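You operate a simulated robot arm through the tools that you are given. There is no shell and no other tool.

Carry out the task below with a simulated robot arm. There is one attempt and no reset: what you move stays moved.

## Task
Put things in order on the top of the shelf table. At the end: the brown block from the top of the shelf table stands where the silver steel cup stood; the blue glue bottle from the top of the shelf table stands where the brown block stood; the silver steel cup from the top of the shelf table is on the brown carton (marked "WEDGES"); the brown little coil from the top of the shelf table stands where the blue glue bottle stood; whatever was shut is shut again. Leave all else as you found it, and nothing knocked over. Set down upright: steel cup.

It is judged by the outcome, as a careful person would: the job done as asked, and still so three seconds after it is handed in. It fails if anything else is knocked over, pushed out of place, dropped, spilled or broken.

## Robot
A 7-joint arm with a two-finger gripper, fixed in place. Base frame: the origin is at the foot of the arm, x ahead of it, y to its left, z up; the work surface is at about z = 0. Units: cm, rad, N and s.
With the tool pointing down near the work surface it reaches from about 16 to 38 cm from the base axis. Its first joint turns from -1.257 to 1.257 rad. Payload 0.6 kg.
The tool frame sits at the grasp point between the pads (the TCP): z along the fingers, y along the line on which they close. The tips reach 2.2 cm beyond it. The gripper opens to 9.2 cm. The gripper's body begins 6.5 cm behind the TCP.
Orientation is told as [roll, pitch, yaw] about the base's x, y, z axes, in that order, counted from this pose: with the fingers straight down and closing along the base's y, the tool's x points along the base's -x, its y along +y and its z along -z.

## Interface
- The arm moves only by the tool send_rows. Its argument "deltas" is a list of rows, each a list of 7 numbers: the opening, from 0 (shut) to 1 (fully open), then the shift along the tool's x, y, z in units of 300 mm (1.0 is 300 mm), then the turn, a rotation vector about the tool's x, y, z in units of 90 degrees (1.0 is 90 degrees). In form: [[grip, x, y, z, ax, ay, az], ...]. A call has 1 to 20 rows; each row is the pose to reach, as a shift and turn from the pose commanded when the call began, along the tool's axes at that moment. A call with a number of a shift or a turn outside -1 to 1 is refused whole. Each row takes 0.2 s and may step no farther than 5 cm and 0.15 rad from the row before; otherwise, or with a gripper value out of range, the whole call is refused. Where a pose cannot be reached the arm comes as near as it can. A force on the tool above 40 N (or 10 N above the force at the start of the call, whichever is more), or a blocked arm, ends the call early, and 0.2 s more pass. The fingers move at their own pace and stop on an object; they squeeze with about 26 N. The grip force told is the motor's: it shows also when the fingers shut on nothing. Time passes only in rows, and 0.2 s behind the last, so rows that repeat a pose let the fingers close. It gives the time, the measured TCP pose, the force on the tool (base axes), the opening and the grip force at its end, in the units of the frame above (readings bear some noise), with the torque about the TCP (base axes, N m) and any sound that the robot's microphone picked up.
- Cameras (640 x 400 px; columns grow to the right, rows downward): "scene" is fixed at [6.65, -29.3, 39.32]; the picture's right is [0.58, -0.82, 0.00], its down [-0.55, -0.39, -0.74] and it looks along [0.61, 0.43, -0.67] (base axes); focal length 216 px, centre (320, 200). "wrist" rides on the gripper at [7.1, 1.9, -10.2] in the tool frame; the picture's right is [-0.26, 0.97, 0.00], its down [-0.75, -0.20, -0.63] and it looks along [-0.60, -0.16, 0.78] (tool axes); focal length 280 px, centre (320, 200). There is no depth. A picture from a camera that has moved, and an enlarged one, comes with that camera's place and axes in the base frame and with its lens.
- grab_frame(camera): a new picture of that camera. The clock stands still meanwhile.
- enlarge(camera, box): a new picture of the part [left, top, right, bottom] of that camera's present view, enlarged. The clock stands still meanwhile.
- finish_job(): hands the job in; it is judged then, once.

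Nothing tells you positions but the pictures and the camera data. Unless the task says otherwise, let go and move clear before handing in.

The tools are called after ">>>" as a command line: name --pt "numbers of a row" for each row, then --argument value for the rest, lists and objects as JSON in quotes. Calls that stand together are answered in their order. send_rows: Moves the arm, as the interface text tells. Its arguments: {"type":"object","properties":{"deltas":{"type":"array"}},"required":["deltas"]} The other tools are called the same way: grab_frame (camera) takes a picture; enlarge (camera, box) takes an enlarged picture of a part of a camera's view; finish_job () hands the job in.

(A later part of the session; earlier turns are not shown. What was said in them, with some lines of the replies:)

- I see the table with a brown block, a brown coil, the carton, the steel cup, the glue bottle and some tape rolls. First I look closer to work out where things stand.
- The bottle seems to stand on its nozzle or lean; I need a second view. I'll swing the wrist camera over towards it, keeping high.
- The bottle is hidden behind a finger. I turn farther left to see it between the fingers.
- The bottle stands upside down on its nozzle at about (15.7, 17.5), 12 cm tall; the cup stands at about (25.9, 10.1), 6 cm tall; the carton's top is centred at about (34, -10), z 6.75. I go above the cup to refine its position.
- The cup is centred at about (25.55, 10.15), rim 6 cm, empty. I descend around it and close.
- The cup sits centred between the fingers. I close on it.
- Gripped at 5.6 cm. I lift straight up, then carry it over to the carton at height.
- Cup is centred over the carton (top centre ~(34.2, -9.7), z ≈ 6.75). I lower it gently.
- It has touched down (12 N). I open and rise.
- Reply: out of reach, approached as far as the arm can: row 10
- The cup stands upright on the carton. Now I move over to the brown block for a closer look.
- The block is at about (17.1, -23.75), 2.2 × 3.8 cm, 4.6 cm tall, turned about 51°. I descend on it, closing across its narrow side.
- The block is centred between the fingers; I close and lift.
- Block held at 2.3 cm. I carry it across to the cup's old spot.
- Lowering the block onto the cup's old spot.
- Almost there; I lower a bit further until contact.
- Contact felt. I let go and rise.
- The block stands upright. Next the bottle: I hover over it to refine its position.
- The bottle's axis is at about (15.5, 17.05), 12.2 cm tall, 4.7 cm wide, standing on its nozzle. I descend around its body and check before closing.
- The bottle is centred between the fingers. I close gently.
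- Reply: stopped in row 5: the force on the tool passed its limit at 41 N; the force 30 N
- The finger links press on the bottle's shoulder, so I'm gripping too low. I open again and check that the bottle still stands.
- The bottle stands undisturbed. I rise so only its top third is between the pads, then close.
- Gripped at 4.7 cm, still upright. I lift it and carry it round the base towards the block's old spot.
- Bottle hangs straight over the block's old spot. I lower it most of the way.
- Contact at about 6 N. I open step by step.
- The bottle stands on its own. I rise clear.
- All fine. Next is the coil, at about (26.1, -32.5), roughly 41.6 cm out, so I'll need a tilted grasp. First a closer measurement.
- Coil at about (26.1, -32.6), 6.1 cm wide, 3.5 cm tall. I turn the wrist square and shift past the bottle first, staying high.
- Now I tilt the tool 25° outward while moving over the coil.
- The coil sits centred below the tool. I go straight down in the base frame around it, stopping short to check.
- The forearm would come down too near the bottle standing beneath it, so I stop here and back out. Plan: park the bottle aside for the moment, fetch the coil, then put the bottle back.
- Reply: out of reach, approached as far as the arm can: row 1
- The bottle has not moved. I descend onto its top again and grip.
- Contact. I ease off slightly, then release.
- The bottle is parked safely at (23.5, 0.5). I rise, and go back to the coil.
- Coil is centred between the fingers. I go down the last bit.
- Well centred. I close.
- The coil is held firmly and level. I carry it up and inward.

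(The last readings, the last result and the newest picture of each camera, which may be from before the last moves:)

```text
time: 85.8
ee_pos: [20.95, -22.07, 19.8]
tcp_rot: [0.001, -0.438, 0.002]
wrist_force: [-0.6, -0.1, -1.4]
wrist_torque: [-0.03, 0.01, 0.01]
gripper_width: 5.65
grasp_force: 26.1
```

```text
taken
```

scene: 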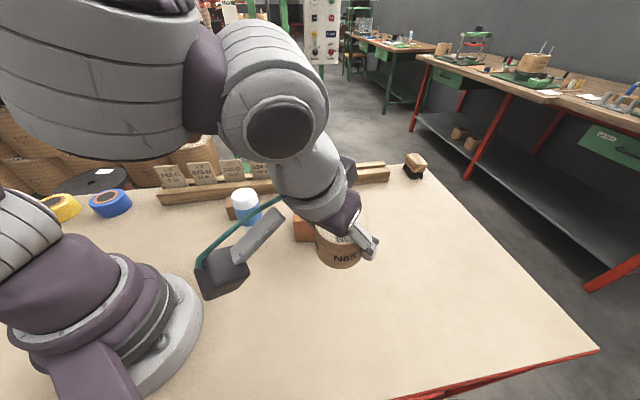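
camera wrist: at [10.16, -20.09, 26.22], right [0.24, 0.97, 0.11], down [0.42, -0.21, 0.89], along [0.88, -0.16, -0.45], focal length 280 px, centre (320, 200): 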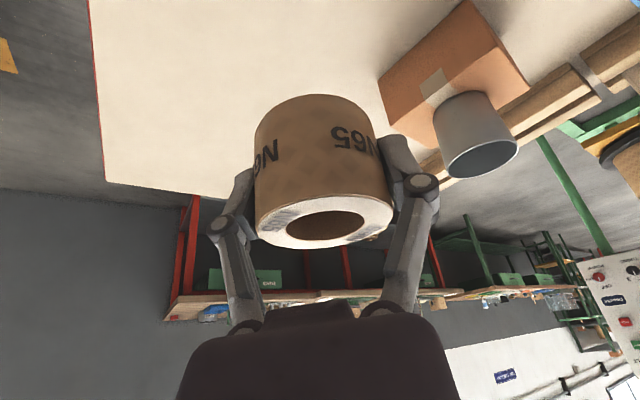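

>>> send_rows --pt "0 -0.01 0.07 0.002 0 0 0" --pt "0 -0.022 0.16 0.005 0 0 0" --pt "0 -0.036 0.26 0.008 0 0 0" --pt "0 -0.05 0.36 0.01 0 0 0" --pt "0 -0.063 0.46 0.013 0 0 0" --pt "0 -0.077 0.56 0.016 0 0 0" --pt "0 -0.091 0.66 0.019 0 0 0" --pt "0 -0.1005 0.733 0.021 0 0 0"

>>> send_rows --pt "0 0.03 0.0655 -0.014 0 0 0" --pt "0 0.07 0.153 -0.0326 0 0 0" --pt "0 0.11 0.24 -0.051 0 0 0" --pt "0 0.15 0.328 -0.07 0 0 0" --pt "0 0.19 0.415 -0.0884 0 0 0" --pt "0 0.23 0.5025 -0.107 0 0 0" --pt "0 0.26 0.568 -0.121 0 0 0" --pt "0 0.26 0.568 -0.121 0 0 0"

>>> grab_frame --camera "wrist"

>>> grab_frame --camera "scene"

```text
time: 87.6
ee_pos: [24.06, -0.09, 20.73]
tcp_rot: [0.002, -0.437, -0.002]
wrist_force: [-0.4, 0.0, -1.1]
wrist_torque: [0.01, 0.0, 0.02]
gripper_width: 5.66
grasp_force: 26.4
```

```text
time: 89.4
ee_pos: [15.38, 17.0, 20.52]
tcp_rot: [0.002, -0.439, 0.0]
wrist_force: [-0.2, 0.2, -1.2]
wrist_torque: [-0.02, -0.03, 0.01]
gripper_width: 5.64
grasp_force: 26.1
```

```text
taken
camera wrist: at [4.54, 18.96, 26.93], right [0.24, 0.96, 0.11], down [0.42, -0.21, 0.89], along [0.88, -0.16, -0.45], focal length 280 px, centre (320, 200)
```

wrist: 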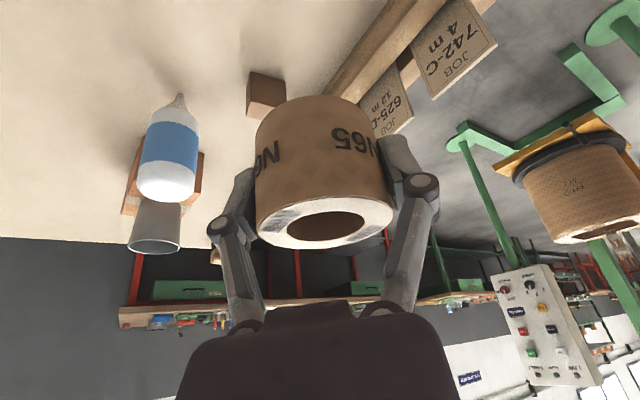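

```text
taken
```

scene: 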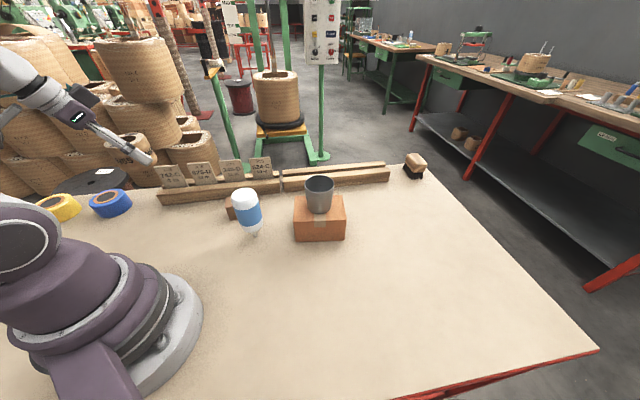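

Over the bottle's old spot. I lower the coil straight down.

>>> send_rows --pt "0 0.02 0 0.043 0 0 0" --pt "0 0.06 0 0.1286 0 0 0" --pt "0 0.1 0 0.2144 0 0 0" --pt "0 0.14 0 0.3 0 0 0" --pt "0 0.18 0 0.386 0 0 0" --pt "0 0.205 0 0.4395 0 0 0" --pt "0 0.2183 0 0.468 0 0 0" --pt "0 0.2183 0 0.468 0 0 0"

>>> grab_frame --camera "wrist"

>>> grab_frame --camera "scene"

```text
time: 91.2
ee_pos: [15.44, 17.14, 5.15]
tcp_rot: [0.002, -0.438, 0.0]
wrist_force: [-0.3, 0.8, -1.8]
wrist_torque: [-0.01, 0.0, -0.02]
gripper_width: 5.66
grasp_force: 26.0
```

```text
taken
camera wrist: at [4.55, 18.91, 11.49], right [0.24, 0.97, 0.11], down [0.42, -0.21, 0.89], along [0.88, -0.16, -0.45], focal length 280 px, centre (320, 200)
```

wrist: 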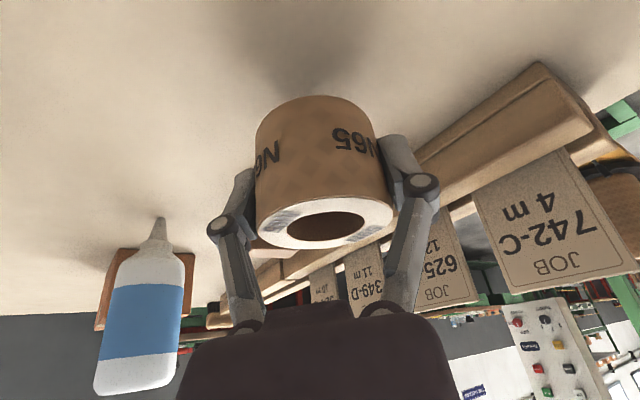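

```text
taken
```

scene: 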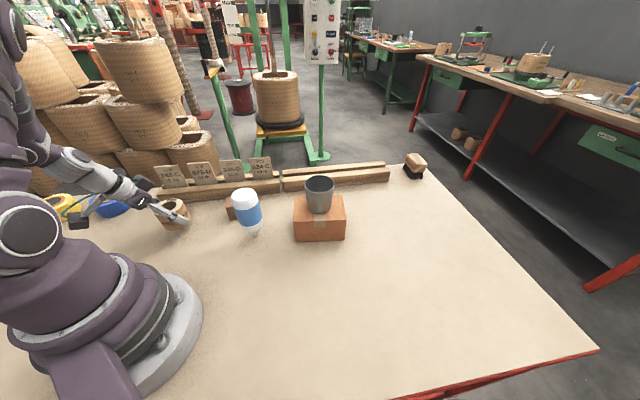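

>>> send_rows --pt "0 0.0127 0 0.0272 0 0 0" --pt "0 0.0225 0 0.0483 0 0 0" --pt "0 0.0296 0 0.0634 0 0 0" --pt "0 0.031 0 0.0665 0 0 0" --pt "0 0.031 0 0.0665 0 0 0"

>>> enlarge --camera "scene" --box '[100, 150, 260, 260]'

```text
time: 92.4
ee_pos: [15.32, 17.01, 2.97]
tcp_rot: [0.0, -0.437, 0.001]
wrist_force: [0.0, 0.0, -1.0]
wrist_torque: [0.02, 0.0, 0.02]
gripper_width: 5.65
grasp_force: 26.3
```

```text
3.64 times, centred on (180, 205) of scene
camera zoom: at [6.65, -29.3, 39.32], right [0.58, -0.82, 0.0], down [-0.55, -0.39, -0.74], along [0.61, 0.43, -0.67], focal length 787 px, centre (829, 182)
```

zoom: 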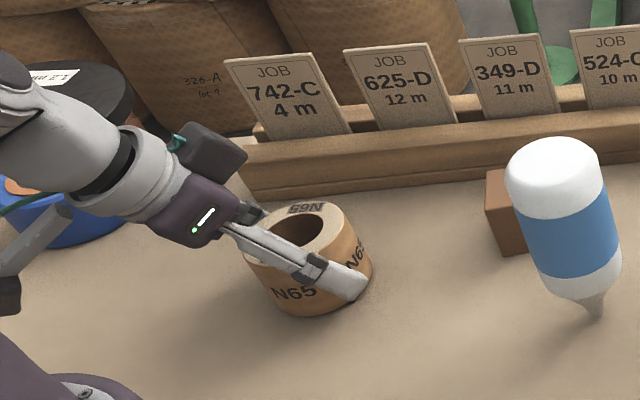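

>>> send_rows --pt "0 0.0014 0 0.003 0 0 0" --pt "0 0.0028 0 0.006 0 0 0" --pt "0 0.0028 0 0.006 0 0 0"

```text
time: 93.2
ee_pos: [15.41, 17.06, 2.86]
tcp_rot: [0.001, -0.438, 0.0]
wrist_force: [0.8, 0.3, -0.3]
wrist_torque: [0.04, 0.01, 0.03]
gripper_width: 5.63
grasp_force: 26.0
```

>>> send_rows --pt "0 0.0014 0 0.003 0 0 0" --pt "0 0.0014 0 0.003 0 0 0" --pt "0 0.0014 0 0.003 0 0 0"

```text
time: 94.0
ee_pos: [15.38, 16.97, 2.74]
tcp_rot: [0.003, -0.439, 0.0]
wrist_force: [-2.6, -3.5, 19.4]
wrist_torque: [-0.1, -0.03, 0.06]
gripper_width: 5.66
grasp_force: 26.2
```

Contact. I release and rise straight up.

>>> send_rows --pt "0 -0.0007 0 -0.0015 0 0 0" --pt "0.64 -0.0007 0 -0.0015 0 0 0" --pt "0.7 -0.0007 0 -0.0015 0 0 0" --pt "0.82 -0.0007 0 -0.0015 0 0 0" --pt "1 -0.0007 0 -0.0015 0 0 0" --pt "1 -0.0007 0 -0.0015 0 0 0" --pt "1 -0.02 0 -0.043 0 0 0" --pt "1 -0.06 0 -0.1286 0 0 0" --pt "1 -0.1 0 -0.2144 0 0 0" --pt "1 -0.14 0 -0.3 0 0 0" --pt "1 -0.18 0 -0.386 0 0 0" --pt "1 -0.23 0 -0.493 0 0 0" --pt "1 -0.23 0 -0.493 0 0 0"

>>> enlarge --camera "scene" --box '[100, 150, 260, 260]'

>>> grab_frame --camera "wrist"

```text
time: 96.8
ee_pos: [15.32, 17.01, 19.07]
tcp_rot: [0.001, -0.439, 0.0]
wrist_force: [0.0, -0.5, 0.1]
wrist_torque: [-0.01, -0.01, 0.0]
gripper_width: 9.2
grasp_force: 0.0
```

```text
3.64 times, centred on (180, 205) of scene
camera zoom: at [6.65, -29.3, 39.32], right [0.58, -0.82, 0.0], down [-0.55, -0.39, -0.74], along [0.61, 0.43, -0.67], focal length 787 px, centre (829, 182)
```

zoom: 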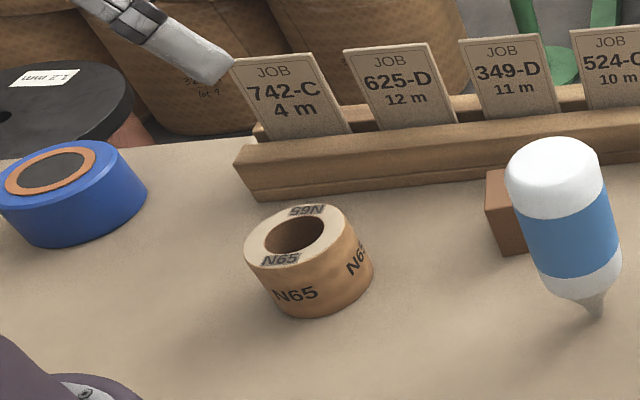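

```text
taken
camera wrist: at [4.49, 18.86, 25.36], right [0.24, 0.97, 0.11], down [0.42, -0.21, 0.89], along [0.88, -0.16, -0.45], focal length 280 px, centre (320, 200)
```

wrist: 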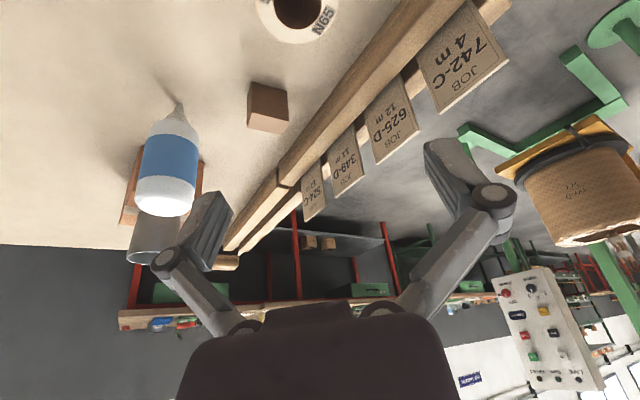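

Coil stands in the bottle's old spot. Now I untilt and return to the parked bottle.

>>> send_rows --pt "1 -0.02 -0.02 -0.03 0 0.04 0" --pt "1 -0.045 -0.05 -0.045 0 0.09 0" --pt "1 -0.07 -0.08 -0.05 0 0.14 0" --pt "1 -0.095 -0.12 -0.053 0 0.19 0" --pt "1 -0.115 -0.15 -0.053 0 0.24 0" --pt "1 -0.122 -0.167 -0.053 0 0.2778 0" --pt "1 -0.122 -0.167 -0.053 0 0.2778 0"

>>> send_rows --pt "1 -0.02 -0.04 0 0 0 -0.07" --pt "1 -0.05 -0.1 0 0 0 -0.15" --pt "1 -0.08 -0.165 0 0 0 -0.23" --pt "1 -0.11 -0.23 0 0 0 -0.31" --pt "1 -0.14 -0.295 0 0 0 -0.39" --pt "1 -0.17 -0.355 0 0 0 -0.46" --pt "1 -0.183 -0.383 0 0 0 -0.5" --pt "1 -0.183 -0.383 0 0 0 -0.5"

>>> grab_frame --camera "wrist"

```text
time: 98.4
ee_pos: [18.03, 11.97, 22.14]
tcp_rot: [0.002, 0.001, -0.001]
wrist_force: [-0.4, 0.8, -0.1]
wrist_torque: [-0.01, -0.01, -0.02]
gripper_width: 9.2
grasp_force: 0.1
```

```text
time: 100.2
ee_pos: [23.5, 0.4, 22.04]
tcp_rot: [0.001, -0.002, 0.787]
wrist_force: [-0.2, -0.8, 0.5]
wrist_torque: [0.0, -0.03, -0.01]
gripper_width: 9.21
grasp_force: 0.0
```

```text
taken
camera wrist: at [16.99, -3.22, 32.27], right [-0.5, 0.87, 0.0], down [0.68, 0.39, 0.63], along [0.54, 0.31, -0.78], focal length 280 px, centre (320, 200)
```

wrist: 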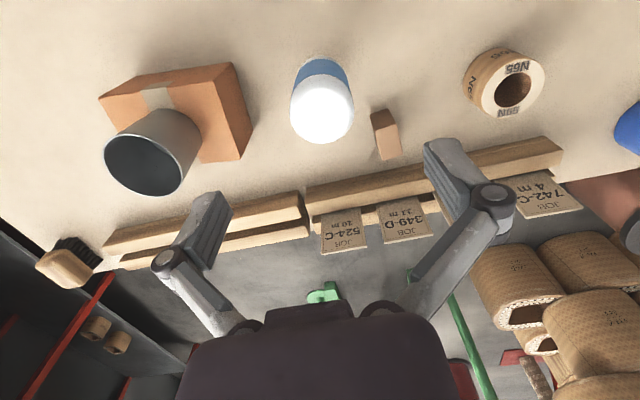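

>>> send_rows --pt "1 -0.0024 -0.0024 0.05 0 0 0" --pt "1 -0.0024 -0.0024 0.14 0 0 0" --pt "1 -0.0024 -0.0024 0.23 0 0 0" --pt "1 -0.0024 -0.0024 0.31 0 0 0" --pt "1 -0.0024 -0.0024 0.36 0 0 0" --pt "1 -0.0024 -0.0024 0.387 0 0 0" --pt "1 -0.0024 -0.0024 0.387 0 0 0"

>>> grab_frame --camera "wrist"

```text
time: 101.8
ee_pos: [23.61, 0.42, 10.37]
tcp_rot: [-0.001, -0.001, 0.788]
wrist_force: [0.2, 0.3, -0.7]
wrist_torque: [0.02, 0.01, 0.0]
gripper_width: 9.21
grasp_force: 0.1
```

```text
taken
camera wrist: at [17.1, -3.21, 20.63], right [-0.5, 0.87, 0.0], down [0.68, 0.39, 0.63], along [0.54, 0.31, -0.78], focal length 280 px, centre (320, 200)
```

wrist: 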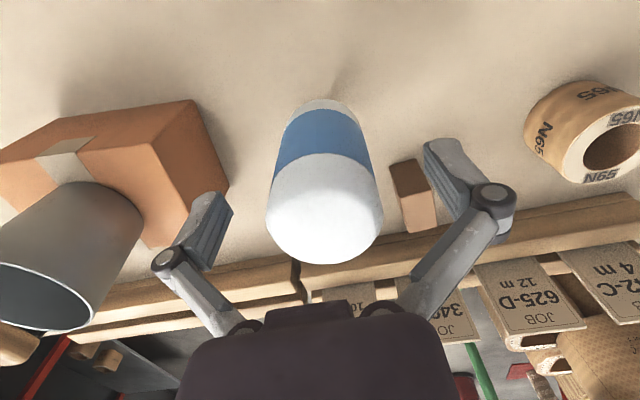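

Aligned as before; I grip and lift the bottle.

>>> send_rows --pt "0.8 0 0 0 0 0 0" --pt "0.65 0 0 0 0 0 0" --pt "0.55 0 0 0 0 0 0" --pt "0.45 0 0 0 0 0 0" --pt "0.3 0 0 0 0 0 0" --pt "0 0 0 0 0 0 0" --pt "0 0 0 0 0 0 0"

>>> send_rows --pt "0 0 0 -0.03 0 0 0" --pt "0 0 0 -0.1 0 0 0" --pt "0 0 0 -0.2 0 0 0" --pt "0 0 0 -0.3 0 0 0" --pt "0 0 0 -0.37 0 0 0" --pt "0 0 0 -0.37 0 0 0"

>>> grab_frame --camera "wrist"

```text
time: 103.4
ee_pos: [23.61, 0.47, 10.39]
tcp_rot: [0.001, -0.003, 0.784]
wrist_force: [-0.7, 0.0, 7.4]
wrist_torque: [-0.02, -0.02, -0.01]
gripper_width: 4.69
grasp_force: 26.2
```

```text
time: 104.8
ee_pos: [23.56, 0.46, 21.41]
tcp_rot: [0.0, -0.002, 0.786]
wrist_force: [-0.1, 0.9, -0.8]
wrist_torque: [-0.02, -0.02, -0.01]
gripper_width: 4.68
grasp_force: 25.9
```

```text
taken
camera wrist: at [17.11, -3.16, 31.74], right [-0.5, 0.87, 0.0], down [0.68, 0.39, 0.63], along [0.54, 0.31, -0.78], focal length 280 px, centre (320, 200)
```

wrist: 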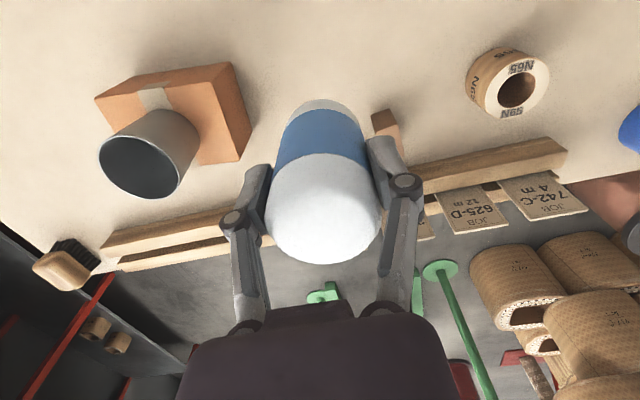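

>>> send_rows --pt "0 0.05 -0.029 0 0 0 0" --pt "0 0.15 -0.0866 0 0 0 0" --pt "0 0.25 -0.1443 0 0 0 0" --pt "0 0.35 -0.202 0 0 0 0" --pt "0 0.45 -0.26 0 0 0 0" --pt "0 0.55 -0.3175 0 0 0 0" --pt "0 0.64 -0.3694 0 0 0 0" --pt "0 0.7 -0.404 0.03 0 0 0" --pt "0 0.723 -0.4173 0.1 0 0 0" --pt "0 0.723 -0.4173 0.18 0 0 0" --pt "0 0.723 -0.4173 0.26 0 0 0" --pt "0 0.723 -0.4173 0.32 0 0 0" --pt "0 0.723 -0.4173 0.35 0 0 0" --pt "0 0.723 -0.4173 0.36 0 0 0" --pt "0 0.723 -0.4173 0.36 0 0 0"

>>> grab_frame --camera "wrist"

```text
time: 108.0
ee_pos: [17.15, -23.75, 10.72]
tcp_rot: [0.0, -0.001, 0.786]
wrist_force: [0.0, 0.2, -1.0]
wrist_torque: [0.02, -0.03, -0.04]
gripper_width: 4.66
grasp_force: 26.2
```

```text
taken
camera wrist: at [10.65, -27.33, 20.9], right [-0.5, 0.87, 0.0], down [0.68, 0.39, 0.63], along [0.54, 0.31, -0.78], focal length 280 px, centre (320, 200)
```

wrist: 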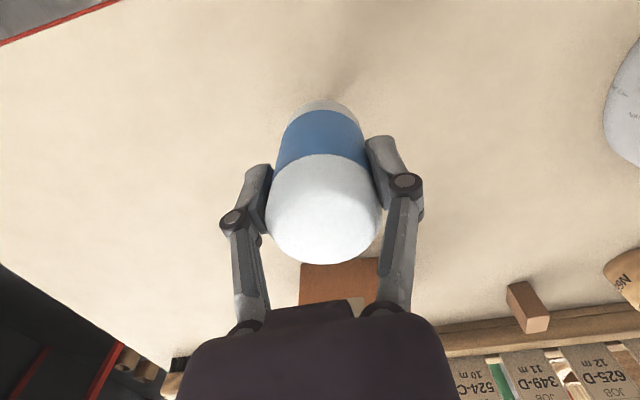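

>>> send_rows --pt "0 0 0 0.004 0 0 0" --pt "0 0 0 0.007 0 0 0" --pt "0 0 0 0.009 0 0 0" --pt "0 0 0 0.009 0 0 0"

```text
time: 109.0
ee_pos: [17.18, -23.68, 10.38]
tcp_rot: [0.001, -0.003, 0.787]
wrist_force: [0.6, 0.5, 6.5]
wrist_torque: [0.07, -0.01, -0.01]
gripper_width: 4.65
grasp_force: 25.8
```

Contact at 6.5 N with no side load. I release gently and rise.

>>> send_rows --pt "0 0 0 0 0 0 0" --pt "0.53 0 0 0 0 0 0" --pt "0.56 0 0 0 0 0 0" --pt "0.62 0 0 0 0 0 0" --pt "0.75 0 0 0 0 0 0" --pt "0.9 0 0 0 0 0 0" --pt "1 0 0 0 0 0 0" --pt "1 0 0 0 0 0 0"

>>> grab_frame --camera "wrist"

```text
time: 110.8
ee_pos: [17.18, -23.73, 10.32]
tcp_rot: [-0.001, -0.002, 0.789]
wrist_force: [0.0, 0.2, 0.3]
wrist_torque: [-0.02, -0.01, -0.01]
gripper_width: 9.22
grasp_force: 0.1
```

```text
taken
camera wrist: at [10.67, -27.31, 20.65], right [-0.5, 0.87, 0.0], down [0.68, 0.39, 0.63], along [0.54, 0.31, -0.78], focal length 280 px, centre (320, 200)
```

wrist: 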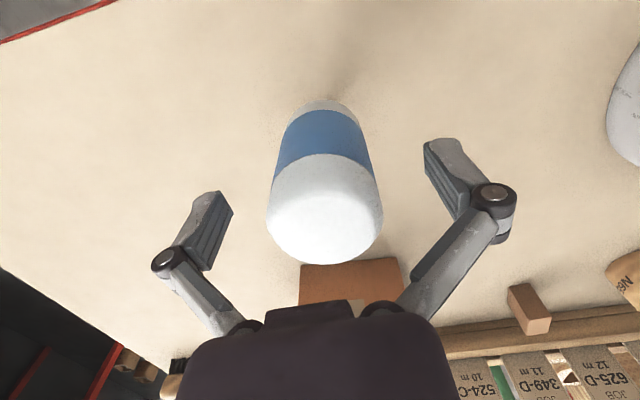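

>>> send_rows --pt "1 0 0 -0.04 0 0 0" --pt "1 0 0 -0.1 0 0 0" --pt "1 0 0 -0.2 0 0 0" --pt "1 0 0 -0.3 0 0 0" --pt "1 0 0 -0.38 0 0 0" --pt "1 -0.06 0.03 -0.39 0 0 0" --pt "1 -0.15 0.08 -0.39 0 0 0" --pt "1 -0.25 0.14 -0.39 0 0 0" --pt "1 -0.35 0.2 -0.39 0 0 0" --pt "1 -0.45 0.26 -0.39 0 0 0" --pt "1 -0.55 0.32 -0.39 0 0 0" --pt "1 -0.55 0.32 -0.39 0 0 0"

>>> grab_frame --camera "scene"

>>> enlarge --camera "scene" --box '[280, 260, 480, 385]'

>>> enlarge --camera "scene" --box '[40, 150, 360, 350]'

```text
time: 113.4
ee_pos: [22.08, -5.1, 22.09]
tcp_rot: [0.0, -0.002, 0.787]
wrist_force: [0.8, 0.5, -0.1]
wrist_torque: [0.01, 0.01, -0.01]
gripper_width: 9.19
grasp_force: 0.1
```

```text
taken
```

scene: 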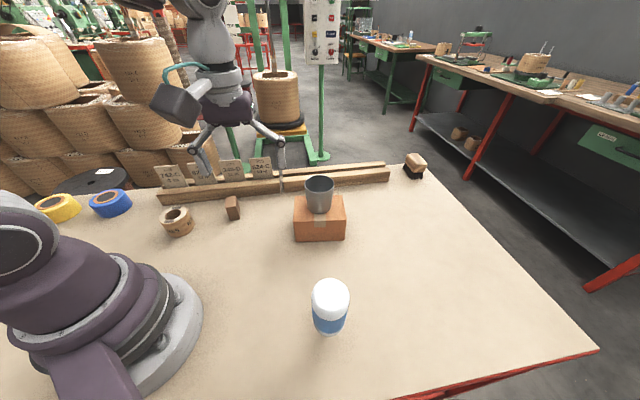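

```text
3.20 times, centred on (380, 322) of scene
camera zoom: at [6.65, -29.3, 39.32], right [0.58, -0.82, 0.0], down [-0.55, -0.39, -0.74], along [0.61, 0.43, -0.67], focal length 692 px, centre (128, -192)
```

zoom: 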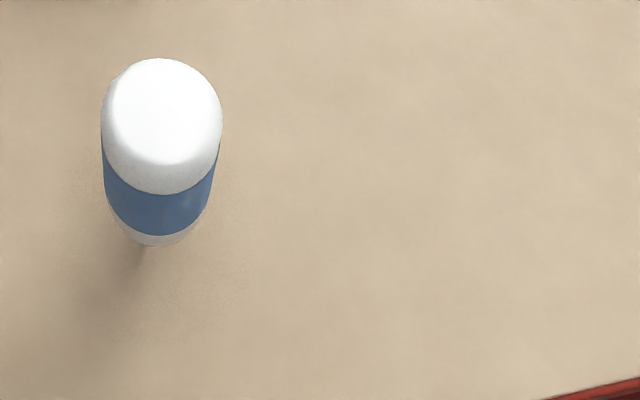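

```text
2.00 times, centred on (200, 250) of scene
camera zoom: at [6.65, -29.3, 39.32], right [0.58, -0.82, 0.0], down [-0.55, -0.39, -0.74], along [0.61, 0.43, -0.67], focal length 433 px, centre (560, 100)
```

zoom: 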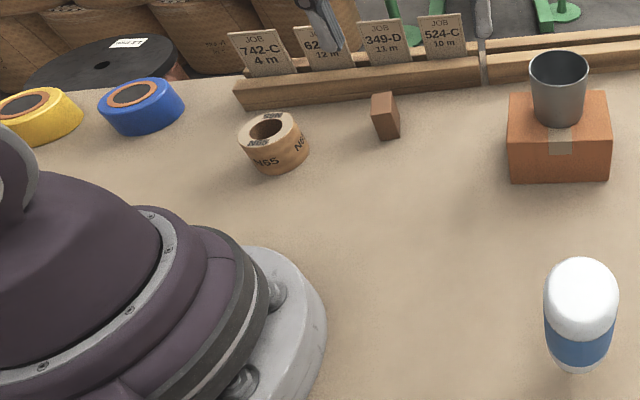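

The bottle, block and coil each stand in their new spots and the cup is upright on the carton. Nothing else has moved and the arm is clear, so I hand the job in.

>>> finish_job

```text
The job is handed in.
```

I've rearranged the items as asked and handed the job in. In the final pictures everything was standing and nothing else had been moved.

- **Steel cup:** it stands upright in the middle of the carton's top. The "WEDGES" mark wasn't visible from either camera, but this was the only carton on the table.
- **Brown block:** it stands where the cup was.
- **Blue glue bottle:** it stands where the block was. I found it standing upside down on its nozzle, and I left it that way.
- **Brown coil:** it stands where the bottle was, within a few millimetres by the pictures.

I moved the bottle twice. After I first set it down on the block's spot, the arm couldn't reach the coil without coming too close to it. I parked the bottle in a clear space on the table, moved the coil, then put the bottle back.

On my first try at gripping the bottle I was too low, and the fingers pressed down on it with up to 41 N. It stayed standing and didn't shift.

I found nothing that had been opened and needed shutting again.
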